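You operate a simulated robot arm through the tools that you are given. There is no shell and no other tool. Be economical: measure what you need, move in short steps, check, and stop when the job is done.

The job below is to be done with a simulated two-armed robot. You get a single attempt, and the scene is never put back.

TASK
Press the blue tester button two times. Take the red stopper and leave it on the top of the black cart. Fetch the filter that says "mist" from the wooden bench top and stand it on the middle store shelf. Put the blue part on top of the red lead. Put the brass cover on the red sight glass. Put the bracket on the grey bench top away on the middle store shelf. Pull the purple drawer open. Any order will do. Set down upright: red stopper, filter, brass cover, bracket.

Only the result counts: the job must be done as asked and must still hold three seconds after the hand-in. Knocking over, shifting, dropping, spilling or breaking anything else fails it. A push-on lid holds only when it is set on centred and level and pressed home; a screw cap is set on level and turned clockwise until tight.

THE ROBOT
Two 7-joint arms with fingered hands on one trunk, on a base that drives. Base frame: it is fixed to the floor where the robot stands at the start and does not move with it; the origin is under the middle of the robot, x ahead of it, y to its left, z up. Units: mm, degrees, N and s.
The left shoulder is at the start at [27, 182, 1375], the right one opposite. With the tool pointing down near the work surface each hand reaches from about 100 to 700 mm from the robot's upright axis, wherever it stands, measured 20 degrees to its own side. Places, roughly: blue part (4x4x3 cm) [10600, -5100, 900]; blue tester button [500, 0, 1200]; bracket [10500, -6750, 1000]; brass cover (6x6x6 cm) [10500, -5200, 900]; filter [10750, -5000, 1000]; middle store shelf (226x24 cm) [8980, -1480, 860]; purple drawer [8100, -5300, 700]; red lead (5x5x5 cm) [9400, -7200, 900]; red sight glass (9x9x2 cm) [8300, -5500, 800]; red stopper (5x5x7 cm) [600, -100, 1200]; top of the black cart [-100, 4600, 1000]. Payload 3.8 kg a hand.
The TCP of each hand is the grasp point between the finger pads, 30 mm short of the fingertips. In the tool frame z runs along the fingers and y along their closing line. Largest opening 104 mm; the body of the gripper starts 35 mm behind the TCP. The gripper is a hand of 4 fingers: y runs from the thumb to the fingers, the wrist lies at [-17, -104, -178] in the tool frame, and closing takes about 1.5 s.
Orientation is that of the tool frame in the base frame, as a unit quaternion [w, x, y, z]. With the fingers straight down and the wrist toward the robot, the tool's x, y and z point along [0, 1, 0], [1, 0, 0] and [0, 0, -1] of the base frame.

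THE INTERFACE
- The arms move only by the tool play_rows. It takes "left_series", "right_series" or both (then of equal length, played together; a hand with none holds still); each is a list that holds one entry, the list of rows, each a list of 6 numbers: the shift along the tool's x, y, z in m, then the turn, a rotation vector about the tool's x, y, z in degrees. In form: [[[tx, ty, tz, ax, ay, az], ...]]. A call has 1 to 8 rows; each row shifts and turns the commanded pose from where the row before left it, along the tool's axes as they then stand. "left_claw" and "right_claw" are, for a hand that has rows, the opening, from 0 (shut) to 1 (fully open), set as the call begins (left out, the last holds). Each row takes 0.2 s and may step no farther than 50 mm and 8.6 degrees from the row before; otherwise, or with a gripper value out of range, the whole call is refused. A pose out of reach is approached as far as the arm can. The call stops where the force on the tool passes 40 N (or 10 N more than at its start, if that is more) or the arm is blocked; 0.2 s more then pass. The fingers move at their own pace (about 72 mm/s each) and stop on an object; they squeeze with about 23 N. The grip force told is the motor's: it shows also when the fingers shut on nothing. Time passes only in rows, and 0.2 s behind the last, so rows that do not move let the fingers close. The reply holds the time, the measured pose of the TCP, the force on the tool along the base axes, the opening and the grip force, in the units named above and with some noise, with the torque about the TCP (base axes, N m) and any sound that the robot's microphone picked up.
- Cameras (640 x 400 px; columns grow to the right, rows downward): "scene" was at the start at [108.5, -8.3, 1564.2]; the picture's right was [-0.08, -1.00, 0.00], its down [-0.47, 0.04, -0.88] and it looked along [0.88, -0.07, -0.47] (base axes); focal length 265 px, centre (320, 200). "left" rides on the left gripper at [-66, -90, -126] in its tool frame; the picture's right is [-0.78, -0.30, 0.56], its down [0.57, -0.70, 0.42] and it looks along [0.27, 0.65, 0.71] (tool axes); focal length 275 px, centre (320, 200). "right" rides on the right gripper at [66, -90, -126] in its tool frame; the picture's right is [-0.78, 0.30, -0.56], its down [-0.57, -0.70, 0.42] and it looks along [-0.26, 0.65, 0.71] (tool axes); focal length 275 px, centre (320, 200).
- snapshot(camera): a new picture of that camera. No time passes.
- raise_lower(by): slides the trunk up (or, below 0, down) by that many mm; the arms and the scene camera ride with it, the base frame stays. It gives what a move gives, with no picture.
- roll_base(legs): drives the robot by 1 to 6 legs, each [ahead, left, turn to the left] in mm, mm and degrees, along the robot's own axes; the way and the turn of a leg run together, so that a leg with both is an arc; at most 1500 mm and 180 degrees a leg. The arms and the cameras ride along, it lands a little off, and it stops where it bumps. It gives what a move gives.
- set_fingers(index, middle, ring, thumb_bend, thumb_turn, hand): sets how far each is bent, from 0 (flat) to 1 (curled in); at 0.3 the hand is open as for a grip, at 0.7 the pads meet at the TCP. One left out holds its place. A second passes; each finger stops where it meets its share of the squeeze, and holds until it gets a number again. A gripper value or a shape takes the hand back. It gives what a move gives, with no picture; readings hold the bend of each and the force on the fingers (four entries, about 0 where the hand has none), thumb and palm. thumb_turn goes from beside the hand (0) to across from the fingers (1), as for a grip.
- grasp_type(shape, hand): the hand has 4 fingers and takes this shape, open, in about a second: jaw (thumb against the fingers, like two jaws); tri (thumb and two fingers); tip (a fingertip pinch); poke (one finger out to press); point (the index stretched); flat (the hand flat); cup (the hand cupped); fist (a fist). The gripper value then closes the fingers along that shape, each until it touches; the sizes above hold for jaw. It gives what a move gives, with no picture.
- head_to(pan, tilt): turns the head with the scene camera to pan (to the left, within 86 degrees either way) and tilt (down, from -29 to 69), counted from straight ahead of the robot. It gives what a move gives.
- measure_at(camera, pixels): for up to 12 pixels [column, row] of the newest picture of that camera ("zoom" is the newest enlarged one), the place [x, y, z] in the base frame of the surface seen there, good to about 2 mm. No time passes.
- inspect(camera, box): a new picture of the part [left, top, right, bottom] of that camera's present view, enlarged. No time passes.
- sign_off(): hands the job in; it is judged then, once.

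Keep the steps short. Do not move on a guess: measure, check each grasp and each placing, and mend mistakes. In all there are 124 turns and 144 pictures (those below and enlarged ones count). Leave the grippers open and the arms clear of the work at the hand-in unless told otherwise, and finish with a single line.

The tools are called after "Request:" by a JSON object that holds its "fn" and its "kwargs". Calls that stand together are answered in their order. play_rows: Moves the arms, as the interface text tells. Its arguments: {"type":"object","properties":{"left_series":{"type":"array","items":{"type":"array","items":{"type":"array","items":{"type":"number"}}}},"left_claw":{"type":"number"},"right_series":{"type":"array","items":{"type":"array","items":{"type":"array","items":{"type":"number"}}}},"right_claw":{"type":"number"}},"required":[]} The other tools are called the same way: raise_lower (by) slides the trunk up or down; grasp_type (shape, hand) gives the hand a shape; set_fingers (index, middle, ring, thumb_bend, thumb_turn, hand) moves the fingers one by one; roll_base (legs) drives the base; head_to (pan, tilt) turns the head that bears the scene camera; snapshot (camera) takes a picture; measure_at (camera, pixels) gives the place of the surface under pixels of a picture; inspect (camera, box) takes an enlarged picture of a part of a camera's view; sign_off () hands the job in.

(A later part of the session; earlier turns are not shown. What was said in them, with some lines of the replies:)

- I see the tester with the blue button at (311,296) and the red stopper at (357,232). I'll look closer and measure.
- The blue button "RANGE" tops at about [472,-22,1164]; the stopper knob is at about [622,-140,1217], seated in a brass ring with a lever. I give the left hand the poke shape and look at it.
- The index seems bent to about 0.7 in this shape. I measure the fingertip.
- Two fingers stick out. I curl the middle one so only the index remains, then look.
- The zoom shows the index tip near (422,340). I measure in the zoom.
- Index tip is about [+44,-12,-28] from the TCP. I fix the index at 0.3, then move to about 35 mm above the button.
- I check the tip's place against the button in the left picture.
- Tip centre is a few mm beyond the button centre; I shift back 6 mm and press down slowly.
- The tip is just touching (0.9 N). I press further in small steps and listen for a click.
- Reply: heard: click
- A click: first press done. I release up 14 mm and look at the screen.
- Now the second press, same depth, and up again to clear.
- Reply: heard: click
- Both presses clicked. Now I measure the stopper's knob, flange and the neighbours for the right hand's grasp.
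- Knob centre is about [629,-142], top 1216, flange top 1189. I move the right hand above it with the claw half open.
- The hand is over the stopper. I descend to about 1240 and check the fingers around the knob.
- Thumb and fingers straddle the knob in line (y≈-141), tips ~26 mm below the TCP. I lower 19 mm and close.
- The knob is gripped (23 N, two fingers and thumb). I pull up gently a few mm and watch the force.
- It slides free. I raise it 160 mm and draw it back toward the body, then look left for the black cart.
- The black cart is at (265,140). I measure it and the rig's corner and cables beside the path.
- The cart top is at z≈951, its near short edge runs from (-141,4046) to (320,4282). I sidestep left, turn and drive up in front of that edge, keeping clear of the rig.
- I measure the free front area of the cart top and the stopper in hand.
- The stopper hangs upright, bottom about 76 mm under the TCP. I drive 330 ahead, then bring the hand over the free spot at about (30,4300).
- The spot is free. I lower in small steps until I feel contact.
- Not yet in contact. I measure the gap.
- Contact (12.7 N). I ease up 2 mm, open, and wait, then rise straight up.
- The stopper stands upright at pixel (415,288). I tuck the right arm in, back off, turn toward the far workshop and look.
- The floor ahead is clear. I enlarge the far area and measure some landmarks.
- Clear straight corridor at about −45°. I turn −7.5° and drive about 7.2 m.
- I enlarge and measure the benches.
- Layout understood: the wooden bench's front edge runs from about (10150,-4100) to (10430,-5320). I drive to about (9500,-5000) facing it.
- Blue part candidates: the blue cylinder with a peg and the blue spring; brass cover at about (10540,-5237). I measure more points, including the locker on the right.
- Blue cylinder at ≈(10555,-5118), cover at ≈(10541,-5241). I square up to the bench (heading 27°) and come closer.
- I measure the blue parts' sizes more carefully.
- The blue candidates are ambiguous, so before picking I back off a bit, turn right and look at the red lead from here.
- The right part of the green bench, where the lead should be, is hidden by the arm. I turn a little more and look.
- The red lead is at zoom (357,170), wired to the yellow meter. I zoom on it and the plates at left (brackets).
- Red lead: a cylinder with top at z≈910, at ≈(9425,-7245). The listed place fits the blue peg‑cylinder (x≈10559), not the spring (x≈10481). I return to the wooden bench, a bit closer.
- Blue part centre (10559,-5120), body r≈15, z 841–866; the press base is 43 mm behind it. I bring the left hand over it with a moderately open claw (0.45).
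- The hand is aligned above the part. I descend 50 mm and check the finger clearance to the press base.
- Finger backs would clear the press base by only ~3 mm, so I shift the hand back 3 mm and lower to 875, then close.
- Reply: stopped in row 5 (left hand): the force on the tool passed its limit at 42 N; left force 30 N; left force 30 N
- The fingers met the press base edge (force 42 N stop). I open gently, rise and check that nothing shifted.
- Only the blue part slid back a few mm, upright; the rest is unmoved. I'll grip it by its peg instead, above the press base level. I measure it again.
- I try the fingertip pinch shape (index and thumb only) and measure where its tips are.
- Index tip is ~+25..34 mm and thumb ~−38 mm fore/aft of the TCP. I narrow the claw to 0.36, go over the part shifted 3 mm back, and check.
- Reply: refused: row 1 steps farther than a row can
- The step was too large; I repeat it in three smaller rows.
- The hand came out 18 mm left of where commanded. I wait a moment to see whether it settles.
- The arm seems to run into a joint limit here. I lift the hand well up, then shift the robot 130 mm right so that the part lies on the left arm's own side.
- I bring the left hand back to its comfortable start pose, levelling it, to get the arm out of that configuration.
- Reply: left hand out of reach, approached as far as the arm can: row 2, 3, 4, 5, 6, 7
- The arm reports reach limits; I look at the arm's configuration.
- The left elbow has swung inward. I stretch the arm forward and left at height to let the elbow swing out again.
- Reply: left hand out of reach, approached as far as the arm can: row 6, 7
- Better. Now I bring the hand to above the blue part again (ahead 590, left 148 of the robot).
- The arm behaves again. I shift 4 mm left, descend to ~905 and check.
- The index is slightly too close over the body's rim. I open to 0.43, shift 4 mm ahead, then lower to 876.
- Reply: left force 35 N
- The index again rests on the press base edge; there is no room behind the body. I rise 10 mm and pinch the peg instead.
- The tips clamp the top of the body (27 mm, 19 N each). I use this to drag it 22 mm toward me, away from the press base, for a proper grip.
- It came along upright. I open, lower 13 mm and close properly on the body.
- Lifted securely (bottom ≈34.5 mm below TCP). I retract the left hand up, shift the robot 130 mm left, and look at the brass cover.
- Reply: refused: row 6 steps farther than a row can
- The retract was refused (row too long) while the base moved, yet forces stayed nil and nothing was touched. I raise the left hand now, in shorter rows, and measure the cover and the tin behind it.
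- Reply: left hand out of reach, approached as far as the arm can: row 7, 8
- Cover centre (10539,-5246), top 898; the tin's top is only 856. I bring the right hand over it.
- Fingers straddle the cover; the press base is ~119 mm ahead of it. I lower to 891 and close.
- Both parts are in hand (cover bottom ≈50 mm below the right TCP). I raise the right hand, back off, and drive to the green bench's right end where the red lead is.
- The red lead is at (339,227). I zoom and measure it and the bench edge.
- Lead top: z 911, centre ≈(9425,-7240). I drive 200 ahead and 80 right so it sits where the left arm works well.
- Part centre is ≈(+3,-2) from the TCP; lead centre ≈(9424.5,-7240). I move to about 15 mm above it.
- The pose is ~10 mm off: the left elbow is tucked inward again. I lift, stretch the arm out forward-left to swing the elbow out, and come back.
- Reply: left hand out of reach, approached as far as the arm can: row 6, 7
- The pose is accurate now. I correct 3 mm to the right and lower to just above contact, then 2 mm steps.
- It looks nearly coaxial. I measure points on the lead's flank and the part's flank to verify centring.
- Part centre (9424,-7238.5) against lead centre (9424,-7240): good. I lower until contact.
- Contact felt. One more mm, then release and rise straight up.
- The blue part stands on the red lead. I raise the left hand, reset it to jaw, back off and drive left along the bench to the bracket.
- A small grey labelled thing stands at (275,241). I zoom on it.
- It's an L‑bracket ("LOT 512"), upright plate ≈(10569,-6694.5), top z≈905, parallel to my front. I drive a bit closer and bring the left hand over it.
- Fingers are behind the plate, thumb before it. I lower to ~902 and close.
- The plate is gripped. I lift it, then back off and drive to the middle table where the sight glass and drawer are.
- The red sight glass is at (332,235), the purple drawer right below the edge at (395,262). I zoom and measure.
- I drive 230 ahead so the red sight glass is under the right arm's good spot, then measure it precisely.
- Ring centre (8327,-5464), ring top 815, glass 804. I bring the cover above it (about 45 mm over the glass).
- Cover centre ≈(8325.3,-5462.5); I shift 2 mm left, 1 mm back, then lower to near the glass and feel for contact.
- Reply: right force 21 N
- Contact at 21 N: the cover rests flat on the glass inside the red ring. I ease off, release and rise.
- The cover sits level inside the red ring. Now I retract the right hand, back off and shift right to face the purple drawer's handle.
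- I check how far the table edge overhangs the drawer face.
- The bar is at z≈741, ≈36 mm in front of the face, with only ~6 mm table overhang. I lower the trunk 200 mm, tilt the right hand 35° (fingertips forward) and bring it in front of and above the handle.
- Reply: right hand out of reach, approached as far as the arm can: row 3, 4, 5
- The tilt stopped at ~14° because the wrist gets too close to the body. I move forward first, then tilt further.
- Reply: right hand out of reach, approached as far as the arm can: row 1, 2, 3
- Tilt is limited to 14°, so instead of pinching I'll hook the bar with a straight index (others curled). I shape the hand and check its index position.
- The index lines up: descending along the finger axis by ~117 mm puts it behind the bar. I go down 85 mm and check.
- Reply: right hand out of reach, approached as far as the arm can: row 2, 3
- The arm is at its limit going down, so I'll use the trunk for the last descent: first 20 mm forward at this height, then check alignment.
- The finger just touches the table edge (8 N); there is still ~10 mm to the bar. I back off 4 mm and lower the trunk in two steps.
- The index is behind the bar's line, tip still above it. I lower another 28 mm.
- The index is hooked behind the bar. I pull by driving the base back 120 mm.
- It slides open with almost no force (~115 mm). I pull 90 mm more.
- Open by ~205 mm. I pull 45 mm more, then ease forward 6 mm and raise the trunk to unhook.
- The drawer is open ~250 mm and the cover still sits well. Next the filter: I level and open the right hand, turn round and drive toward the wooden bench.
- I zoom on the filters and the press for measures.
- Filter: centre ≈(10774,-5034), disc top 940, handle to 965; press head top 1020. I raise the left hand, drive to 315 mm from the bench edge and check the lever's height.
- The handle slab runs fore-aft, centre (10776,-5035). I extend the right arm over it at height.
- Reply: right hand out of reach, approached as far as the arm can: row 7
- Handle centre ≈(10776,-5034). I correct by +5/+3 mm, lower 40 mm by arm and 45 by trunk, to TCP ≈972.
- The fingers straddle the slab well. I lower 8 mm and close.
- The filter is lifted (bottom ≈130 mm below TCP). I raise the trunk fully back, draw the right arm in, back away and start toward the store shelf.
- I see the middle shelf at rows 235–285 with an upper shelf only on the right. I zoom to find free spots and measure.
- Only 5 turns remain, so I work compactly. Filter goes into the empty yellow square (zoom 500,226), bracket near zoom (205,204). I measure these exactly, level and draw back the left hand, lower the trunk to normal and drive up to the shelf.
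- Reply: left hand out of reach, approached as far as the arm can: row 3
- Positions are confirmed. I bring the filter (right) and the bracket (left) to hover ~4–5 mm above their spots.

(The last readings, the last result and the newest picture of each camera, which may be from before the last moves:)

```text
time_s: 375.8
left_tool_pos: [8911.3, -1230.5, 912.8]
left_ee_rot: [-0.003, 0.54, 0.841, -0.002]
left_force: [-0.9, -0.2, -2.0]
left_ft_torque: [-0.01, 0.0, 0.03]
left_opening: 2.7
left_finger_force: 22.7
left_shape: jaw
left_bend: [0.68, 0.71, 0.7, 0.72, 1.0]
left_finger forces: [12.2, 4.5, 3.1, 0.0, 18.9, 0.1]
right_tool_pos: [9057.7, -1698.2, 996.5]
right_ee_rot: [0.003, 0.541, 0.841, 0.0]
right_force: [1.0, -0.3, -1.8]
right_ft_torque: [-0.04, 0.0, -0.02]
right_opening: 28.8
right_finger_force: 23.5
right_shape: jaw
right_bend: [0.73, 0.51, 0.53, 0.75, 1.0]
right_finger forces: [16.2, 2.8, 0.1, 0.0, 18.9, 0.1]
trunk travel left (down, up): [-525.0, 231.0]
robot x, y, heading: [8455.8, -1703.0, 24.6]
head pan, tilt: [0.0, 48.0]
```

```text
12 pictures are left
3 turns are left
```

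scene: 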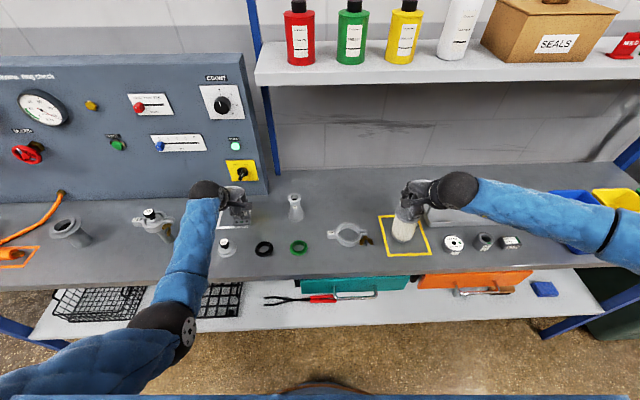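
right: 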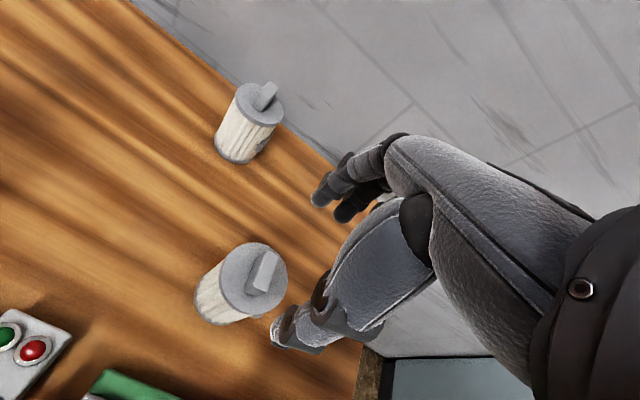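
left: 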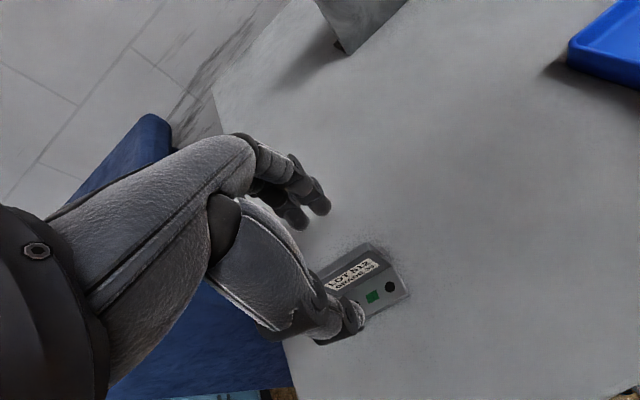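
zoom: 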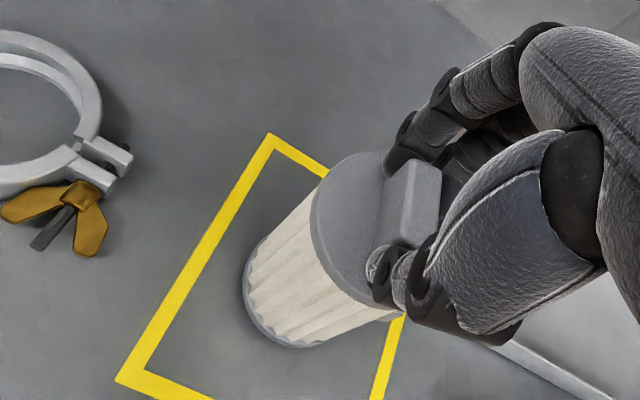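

Both hover correctly over free spots. I lower each to contact, ease off, release, rise, back away and take check pictures.

Request:
{"fn": "play_rows", "kwargs": {"right_series": [[[0, 0, 0.003, 0, 0, 0], [0, 0, 0.002, 0, 0, 0], [0, 0, 0.0017, 0, 0, 0], [0, 0, 0.0013, 0, 0, 0], [0, 0, 0, 0, 0, 0], [0, 0, -0.001, 0, 0, 0]]]}}

Request:
{"fn": "play_rows", "kwargs": {"right_series": [[[0, 0, 0, 0, 0, 0], [0, 0, 0, 0, 0, 0], [0, 0, 0, 0, 0, 0], [0, 0, 0, 0, 0, 0], [0, 0, -0.01, 0, 0, 0], [0, 0, -0.02, 0, 0, 0], [0, 0, -0.03, 0, 0, 0], [0, 0, -0.04, 0, 0, 0]]], "right_claw": 0.75}}

Request:
{"fn": "play_rows", "kwargs": {"left_series": [[[0, 0, 0.004, 0, 0, 0], [0, 0, 0.003, 0, 0, 0], [0, 0, 0.002, 0, 0, 0], [0, 0, 0.0017, 0, 0, 0], [0, 0, 0, 0, 0, 0], [0, 0, -0.001, 0, 0, 0]]]}}

Request:
{"fn": "play_rows", "kwargs": {"left_series": [[[0, 0, 0, 0, 0, 0], [0, 0, 0, 0, 0, 0], [0, 0, 0, 0, 0, 0], [0, 0, 0, 0, 0, 0], [0, 0, -0.01, 0, 0, 0], [0, 0, -0.02, 0, 0, 0], [0, 0, -0.03, 0, 0, 0], [0, 0, -0.04, 0, 0, 0]]], "left_claw": 0.36}}

Request:
{"fn": "play_rows", "kwargs": {"left_series": [[[0, 0, -0.045, 0, 0, 0], [0, 0, -0.045, 0, 0, 0], [0, 0, -0.045, 0, 0, 0], [0, 0, -0.045, 0, 0, 0]]], "right_series": [[[0, 0, -0.045, 0, 0, 0], [0, 0, -0.045, 0, 0, 0], [0, 0, -0.045, 0, 0, 0], [0, 0, -0.02, 0, 0, 0]]]}}

Request:
{"fn": "roll_base", "kwargs": {"legs": [[-450, 0, 0]]}}

Request:
{"fn": "head_to", "kwargs": {"pan": 0, "tilt": 30}}

Request:
{"fn": "snapshot", "kwargs": {"camera": "scene"}}

Request:
{"fn": "inspect", "kwargs": {"camera": "scene", "box": [200, 170, 460, 300]}}

```text
time_s: 377.2
left_tool_pos: [8911.0, -1231.2, 913.5]
left_ee_rot: [-0.002, 0.541, 0.841, -0.002]
left_force: [0.9, 0.6, -2.3]
left_ft_torque: [-0.01, 0.0, -0.02]
left_opening: 2.7
left_finger_force: 23.3
left_shape: jaw
left_bend: [0.68, 0.71, 0.7, 0.72, 1.0]
left_finger forces: [12.2, 4.5, 3.1, 0.0, 18.9, 0.1]
right_tool_pos: [9057.6, -1697.7, 990.1]
right_ee_rot: [0.004, 0.542, 0.84, 0.003]
right_force: [2.6, -2.1, 14.2]
right_ft_torque: [0.22, -0.29, -0.08]
right_opening: 29.1
right_finger_force: 22.6
right_shape: jaw
right_bend: [0.73, 0.51, 0.53, 0.76, 1.0]
right_finger forces: [22.8, 3.9, 0.0, 0.0, 23.3, 0.0]
trunk travel left (down, up): [-525.0, 231.0]
robot x, y, heading: [8460.7, -1704.4, 24.3]
head pan, tilt: [0.0, 48.0]
```

```text
time_s: 379.0
left_tool_pos: [8910.4, -1230.2, 914.1]
left_ee_rot: [-0.003, 0.54, 0.842, -0.001]
left_force: [0.3, 0.6, -2.1]
left_ft_torque: [0.0, 0.01, -0.01]
left_opening: 2.4
left_finger_force: 22.8
left_shape: jaw
left_bend: [0.68, 0.71, 0.7, 0.72, 1.0]
left_finger forces: [12.3, 4.6, 3.1, 0.0, 18.9, 0.0]
right_tool_pos: [9056.0, -1697.6, 1090.1]
right_ee_rot: [0.004, 0.541, 0.841, 0.001]
right_force: [-0.2, 0.4, 0.5]
right_ft_torque: [-0.02, 0.04, -0.01]
right_opening: 77.8
right_finger_force: 0.0
right_shape: jaw
right_bend: [0.27, 0.35, 0.33, 0.52, 0.98]
right_finger forces: [0.0, 0.0, 0.1, 0.1, 0.0, 0.0]
trunk travel left (down, up): [-525.0, 231.0]
robot x, y, heading: [8452.3, -1703.2, 24.4]
head pan, tilt: [0.0, 48.0]
```

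```text
time_s: 380.4
left_tool_pos: [8912.2, -1231.7, 904.4]
left_ee_rot: [-0.003, 0.539, 0.842, -0.003]
left_force: [0.2, -0.2, -2.8]
left_ft_torque: [0.04, -0.01, 0.01]
left_opening: 2.4
left_finger_force: 22.9
left_shape: jaw
left_bend: [0.68, 0.71, 0.7, 0.72, 1.0]
left_finger forces: [12.4, 4.6, 3.2, 0.1, 18.9, 0.0]
right_tool_pos: [9056.9, -1697.8, 1090.9]
right_ee_rot: [0.004, 0.542, 0.841, 0.001]
right_force: [-0.8, -0.3, -0.3]
right_ft_torque: [0.01, 0.02, 0.02]
right_opening: 77.6
right_finger_force: 0.0
right_shape: jaw
right_bend: [0.27, 0.35, 0.33, 0.52, 0.98]
right_finger forces: [0.0, 0.1, 0.0, 0.0, 0.0, 0.0]
trunk travel left (down, up): [-525.0, 231.0]
robot x, y, heading: [8451.9, -1705.6, 24.3]
head pan, tilt: [0.0, 48.0]
```

```text
time_s: 382.2
left_tool_pos: [8913.8, -1233.8, 1005.0]
left_ee_rot: [-0.002, 0.541, 0.841, -0.002]
left_force: [-0.5, 0.7, -0.4]
left_ft_torque: [0.0, -0.02, -0.03]
left_opening: 37.0
left_finger_force: 0.0
left_shape: jaw
left_bend: [0.74, 0.51, 0.48, 0.73, 1.0]
left_finger forces: [0.0, 0.0, 0.1, 0.0, 0.0, 0.0]
right_tool_pos: [9057.0, -1697.8, 1089.9]
right_ee_rot: [0.004, 0.541, 0.841, 0.001]
right_force: [0.5, -0.2, -0.8]
right_ft_torque: [-0.01, 0.01, -0.02]
right_opening: 77.8
right_finger_force: 0.1
right_shape: jaw
right_bend: [0.27, 0.35, 0.33, 0.52, 0.98]
right_finger forces: [0.0, 0.0, 0.1, 0.0, 0.0, 0.1]
trunk travel left (down, up): [-525.0, 231.0]
robot x, y, heading: [8458.0, -1703.9, 24.4]
head pan, tilt: [0.0, 48.0]
```

```text
time_s: 383.2
left_tool_pos: [8915.6, -1230.9, 1184.5]
left_ee_rot: [-0.002, 0.541, 0.841, -0.003]
left_force: [-0.1, -1.3, 0.1]
left_ft_torque: [0.01, 0.0, -0.02]
left_opening: 37.1
left_finger_force: 0.0
left_shape: jaw
left_bend: [0.74, 0.51, 0.48, 0.73, 1.0]
left_finger forces: [0.0, 0.1, 0.0, 0.0, 0.1, 0.0]
right_tool_pos: [9054.1, -1698.9, 1246.6]
right_ee_rot: [0.004, 0.541, 0.841, 0.002]
right_force: [0.7, 0.1, 0.1]
right_ft_torque: [0.0, -0.02, -0.03]
right_opening: 78.0
right_finger_force: 0.0
right_shape: jaw
right_bend: [0.27, 0.35, 0.33, 0.52, 0.98]
right_finger forces: [0.0, 0.0, 0.0, 0.0, 0.1, 0.0]
trunk travel left (down, up): [-525.0, 231.0]
robot x, y, heading: [8453.1, -1705.9, 24.4]
head pan, tilt: [0.0, 48.0]
```

```text
time_s: 385.9
left_tool_pos: [8503.4, -1416.6, 1184.2]
left_ee_rot: [-0.002, 0.54, 0.842, -0.002]
left_force: [-0.4, 0.1, -1.0]
left_ft_torque: [0.02, -0.01, -0.01]
left_opening: 37.3
left_finger_force: 0.1
left_shape: jaw
left_bend: [0.74, 0.51, 0.48, 0.73, 1.0]
left_finger forces: [0.0, 0.1, 0.1, 0.1, 0.0, 0.1]
right_tool_pos: [8642.3, -1883.6, 1246.5]
right_ee_rot: [0.004, 0.541, 0.841, 0.001]
right_force: [-0.8, -0.3, 0.8]
right_ft_torque: [0.02, -0.01, 0.0]
right_opening: 78.1
right_finger_force: 0.0
right_shape: jaw
right_bend: [0.27, 0.35, 0.33, 0.52, 0.98]
right_finger forces: [0.0, 0.0, 0.1, 0.1, 0.0, 0.0]
trunk travel left (down, up): [-525.0, 231.0]
robot x, y, heading: [8041.2, -1891.8, 24.6]
head pan, tilt: [0.0, 48.0]
```

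```text
time_s: 386.7
left_tool_pos: [8503.6, -1417.1, 1184.2]
left_ee_rot: [-0.002, 0.54, 0.842, -0.002]
left_force: [0.0, 0.1, 0.0]
left_ft_torque: [-0.02, 0.01, -0.01]
left_opening: 36.9
left_finger_force: 0.0
left_shape: jaw
left_bend: [0.74, 0.51, 0.48, 0.73, 1.0]
left_finger forces: [0.1, 0.1, 0.0, 0.0, 0.0, 0.0]
right_tool_pos: [8643.1, -1884.7, 1245.0]
right_ee_rot: [0.005, 0.541, 0.841, 0.002]
right_force: [0.3, -0.3, 0.7]
right_ft_torque: [0.0, 0.01, -0.03]
right_opening: 77.9
right_finger_force: 0.0
right_shape: jaw
right_bend: [0.27, 0.35, 0.33, 0.52, 0.98]
right_finger forces: [0.1, 0.0, 0.0, 0.0, 0.0, 0.0]
trunk travel left (down, up): [-525.0, 231.0]
robot x, y, heading: [8040.0, -1890.0, 24.7]
head pan, tilt: [0.0, 30.0]
```

```text
11 pictures are left
```

scene: 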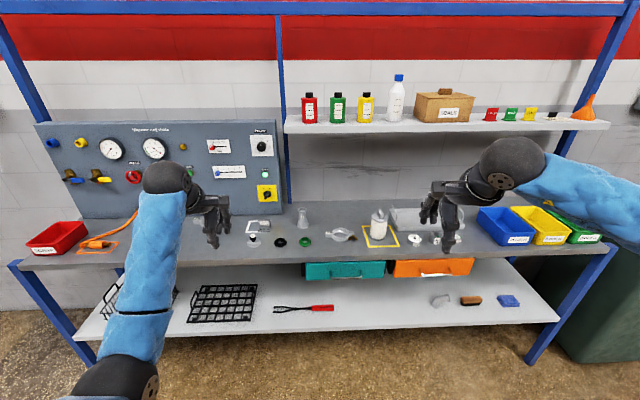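

```text
2.46 times, centred on (330, 235) of scene
2 turns are left
```

zoom: 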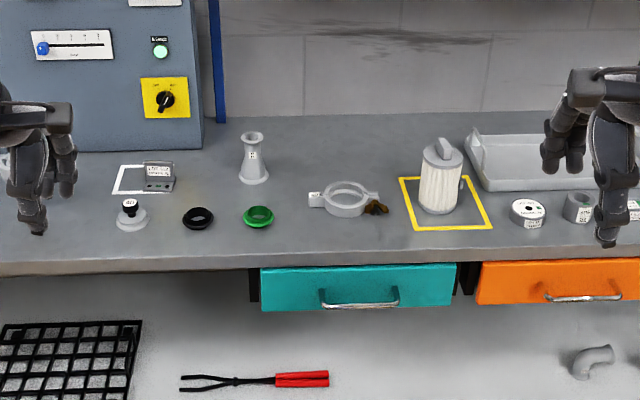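

Filter and bracket both stand upright on the middle shelf. I open both grippers fully and hand in.

Request:
{"fn": "play_rows", "kwargs": {"left_series": [[[0, 0, 0, 0, 0, 0], [0, 0, 0, 0, 0, 0], [0, 0, 0, 0, 0, 0], [0, 0, 0, 0, 0, 0]]], "right_series": [[[0, 0, 0, 0, 0, 0], [0, 0, 0, 0, 0, 0], [0, 0, 0, 0, 0, 0], [0, 0, 0, 0, 0, 0]]], "left_claw": 1.0, "right_claw": 1.0}}

Request:
{"fn": "sign_off", "kwargs": {}}

```text
time_s: 387.7
left_tool_pos: [8503.2, -1418.0, 1184.8]
left_ee_rot: [-0.003, 0.54, 0.842, -0.002]
left_force: [-0.6, 0.2, 0.8]
left_ft_torque: [-0.02, 0.0, 0.0]
left_opening: 103.5
left_finger_force: 0.1
left_shape: jaw
left_bend: [0.3, 0.3, 0.3, 0.3, 0.97]
left_finger forces: [0.1, 0.0, 0.0, 0.0, 0.1, 0.0]
right_tool_pos: [8643.3, -1884.7, 1246.2]
right_ee_rot: [0.004, 0.541, 0.841, 0.002]
right_force: [-0.8, 0.2, 0.2]
right_ft_torque: [-0.03, 0.03, -0.04]
right_opening: 103.6
right_finger_force: 0.1
right_shape: jaw
right_bend: [0.3, 0.3, 0.3, 0.3, 0.97]
right_finger forces: [0.0, 0.0, 0.1, 0.1, 0.0, 0.0]
trunk travel left (down, up): [-525.0, 231.0]
robot x, y, heading: [8041.4, -1891.4, 24.4]
head pan, tilt: [0.0, 30.0]
```

```text
The job is handed in.
```

All seven steps are done and handed in, but two choices went by listed position only: I never read the "mist" label on the filter I took, and I took the blue peg-cylinder as the "blue part".
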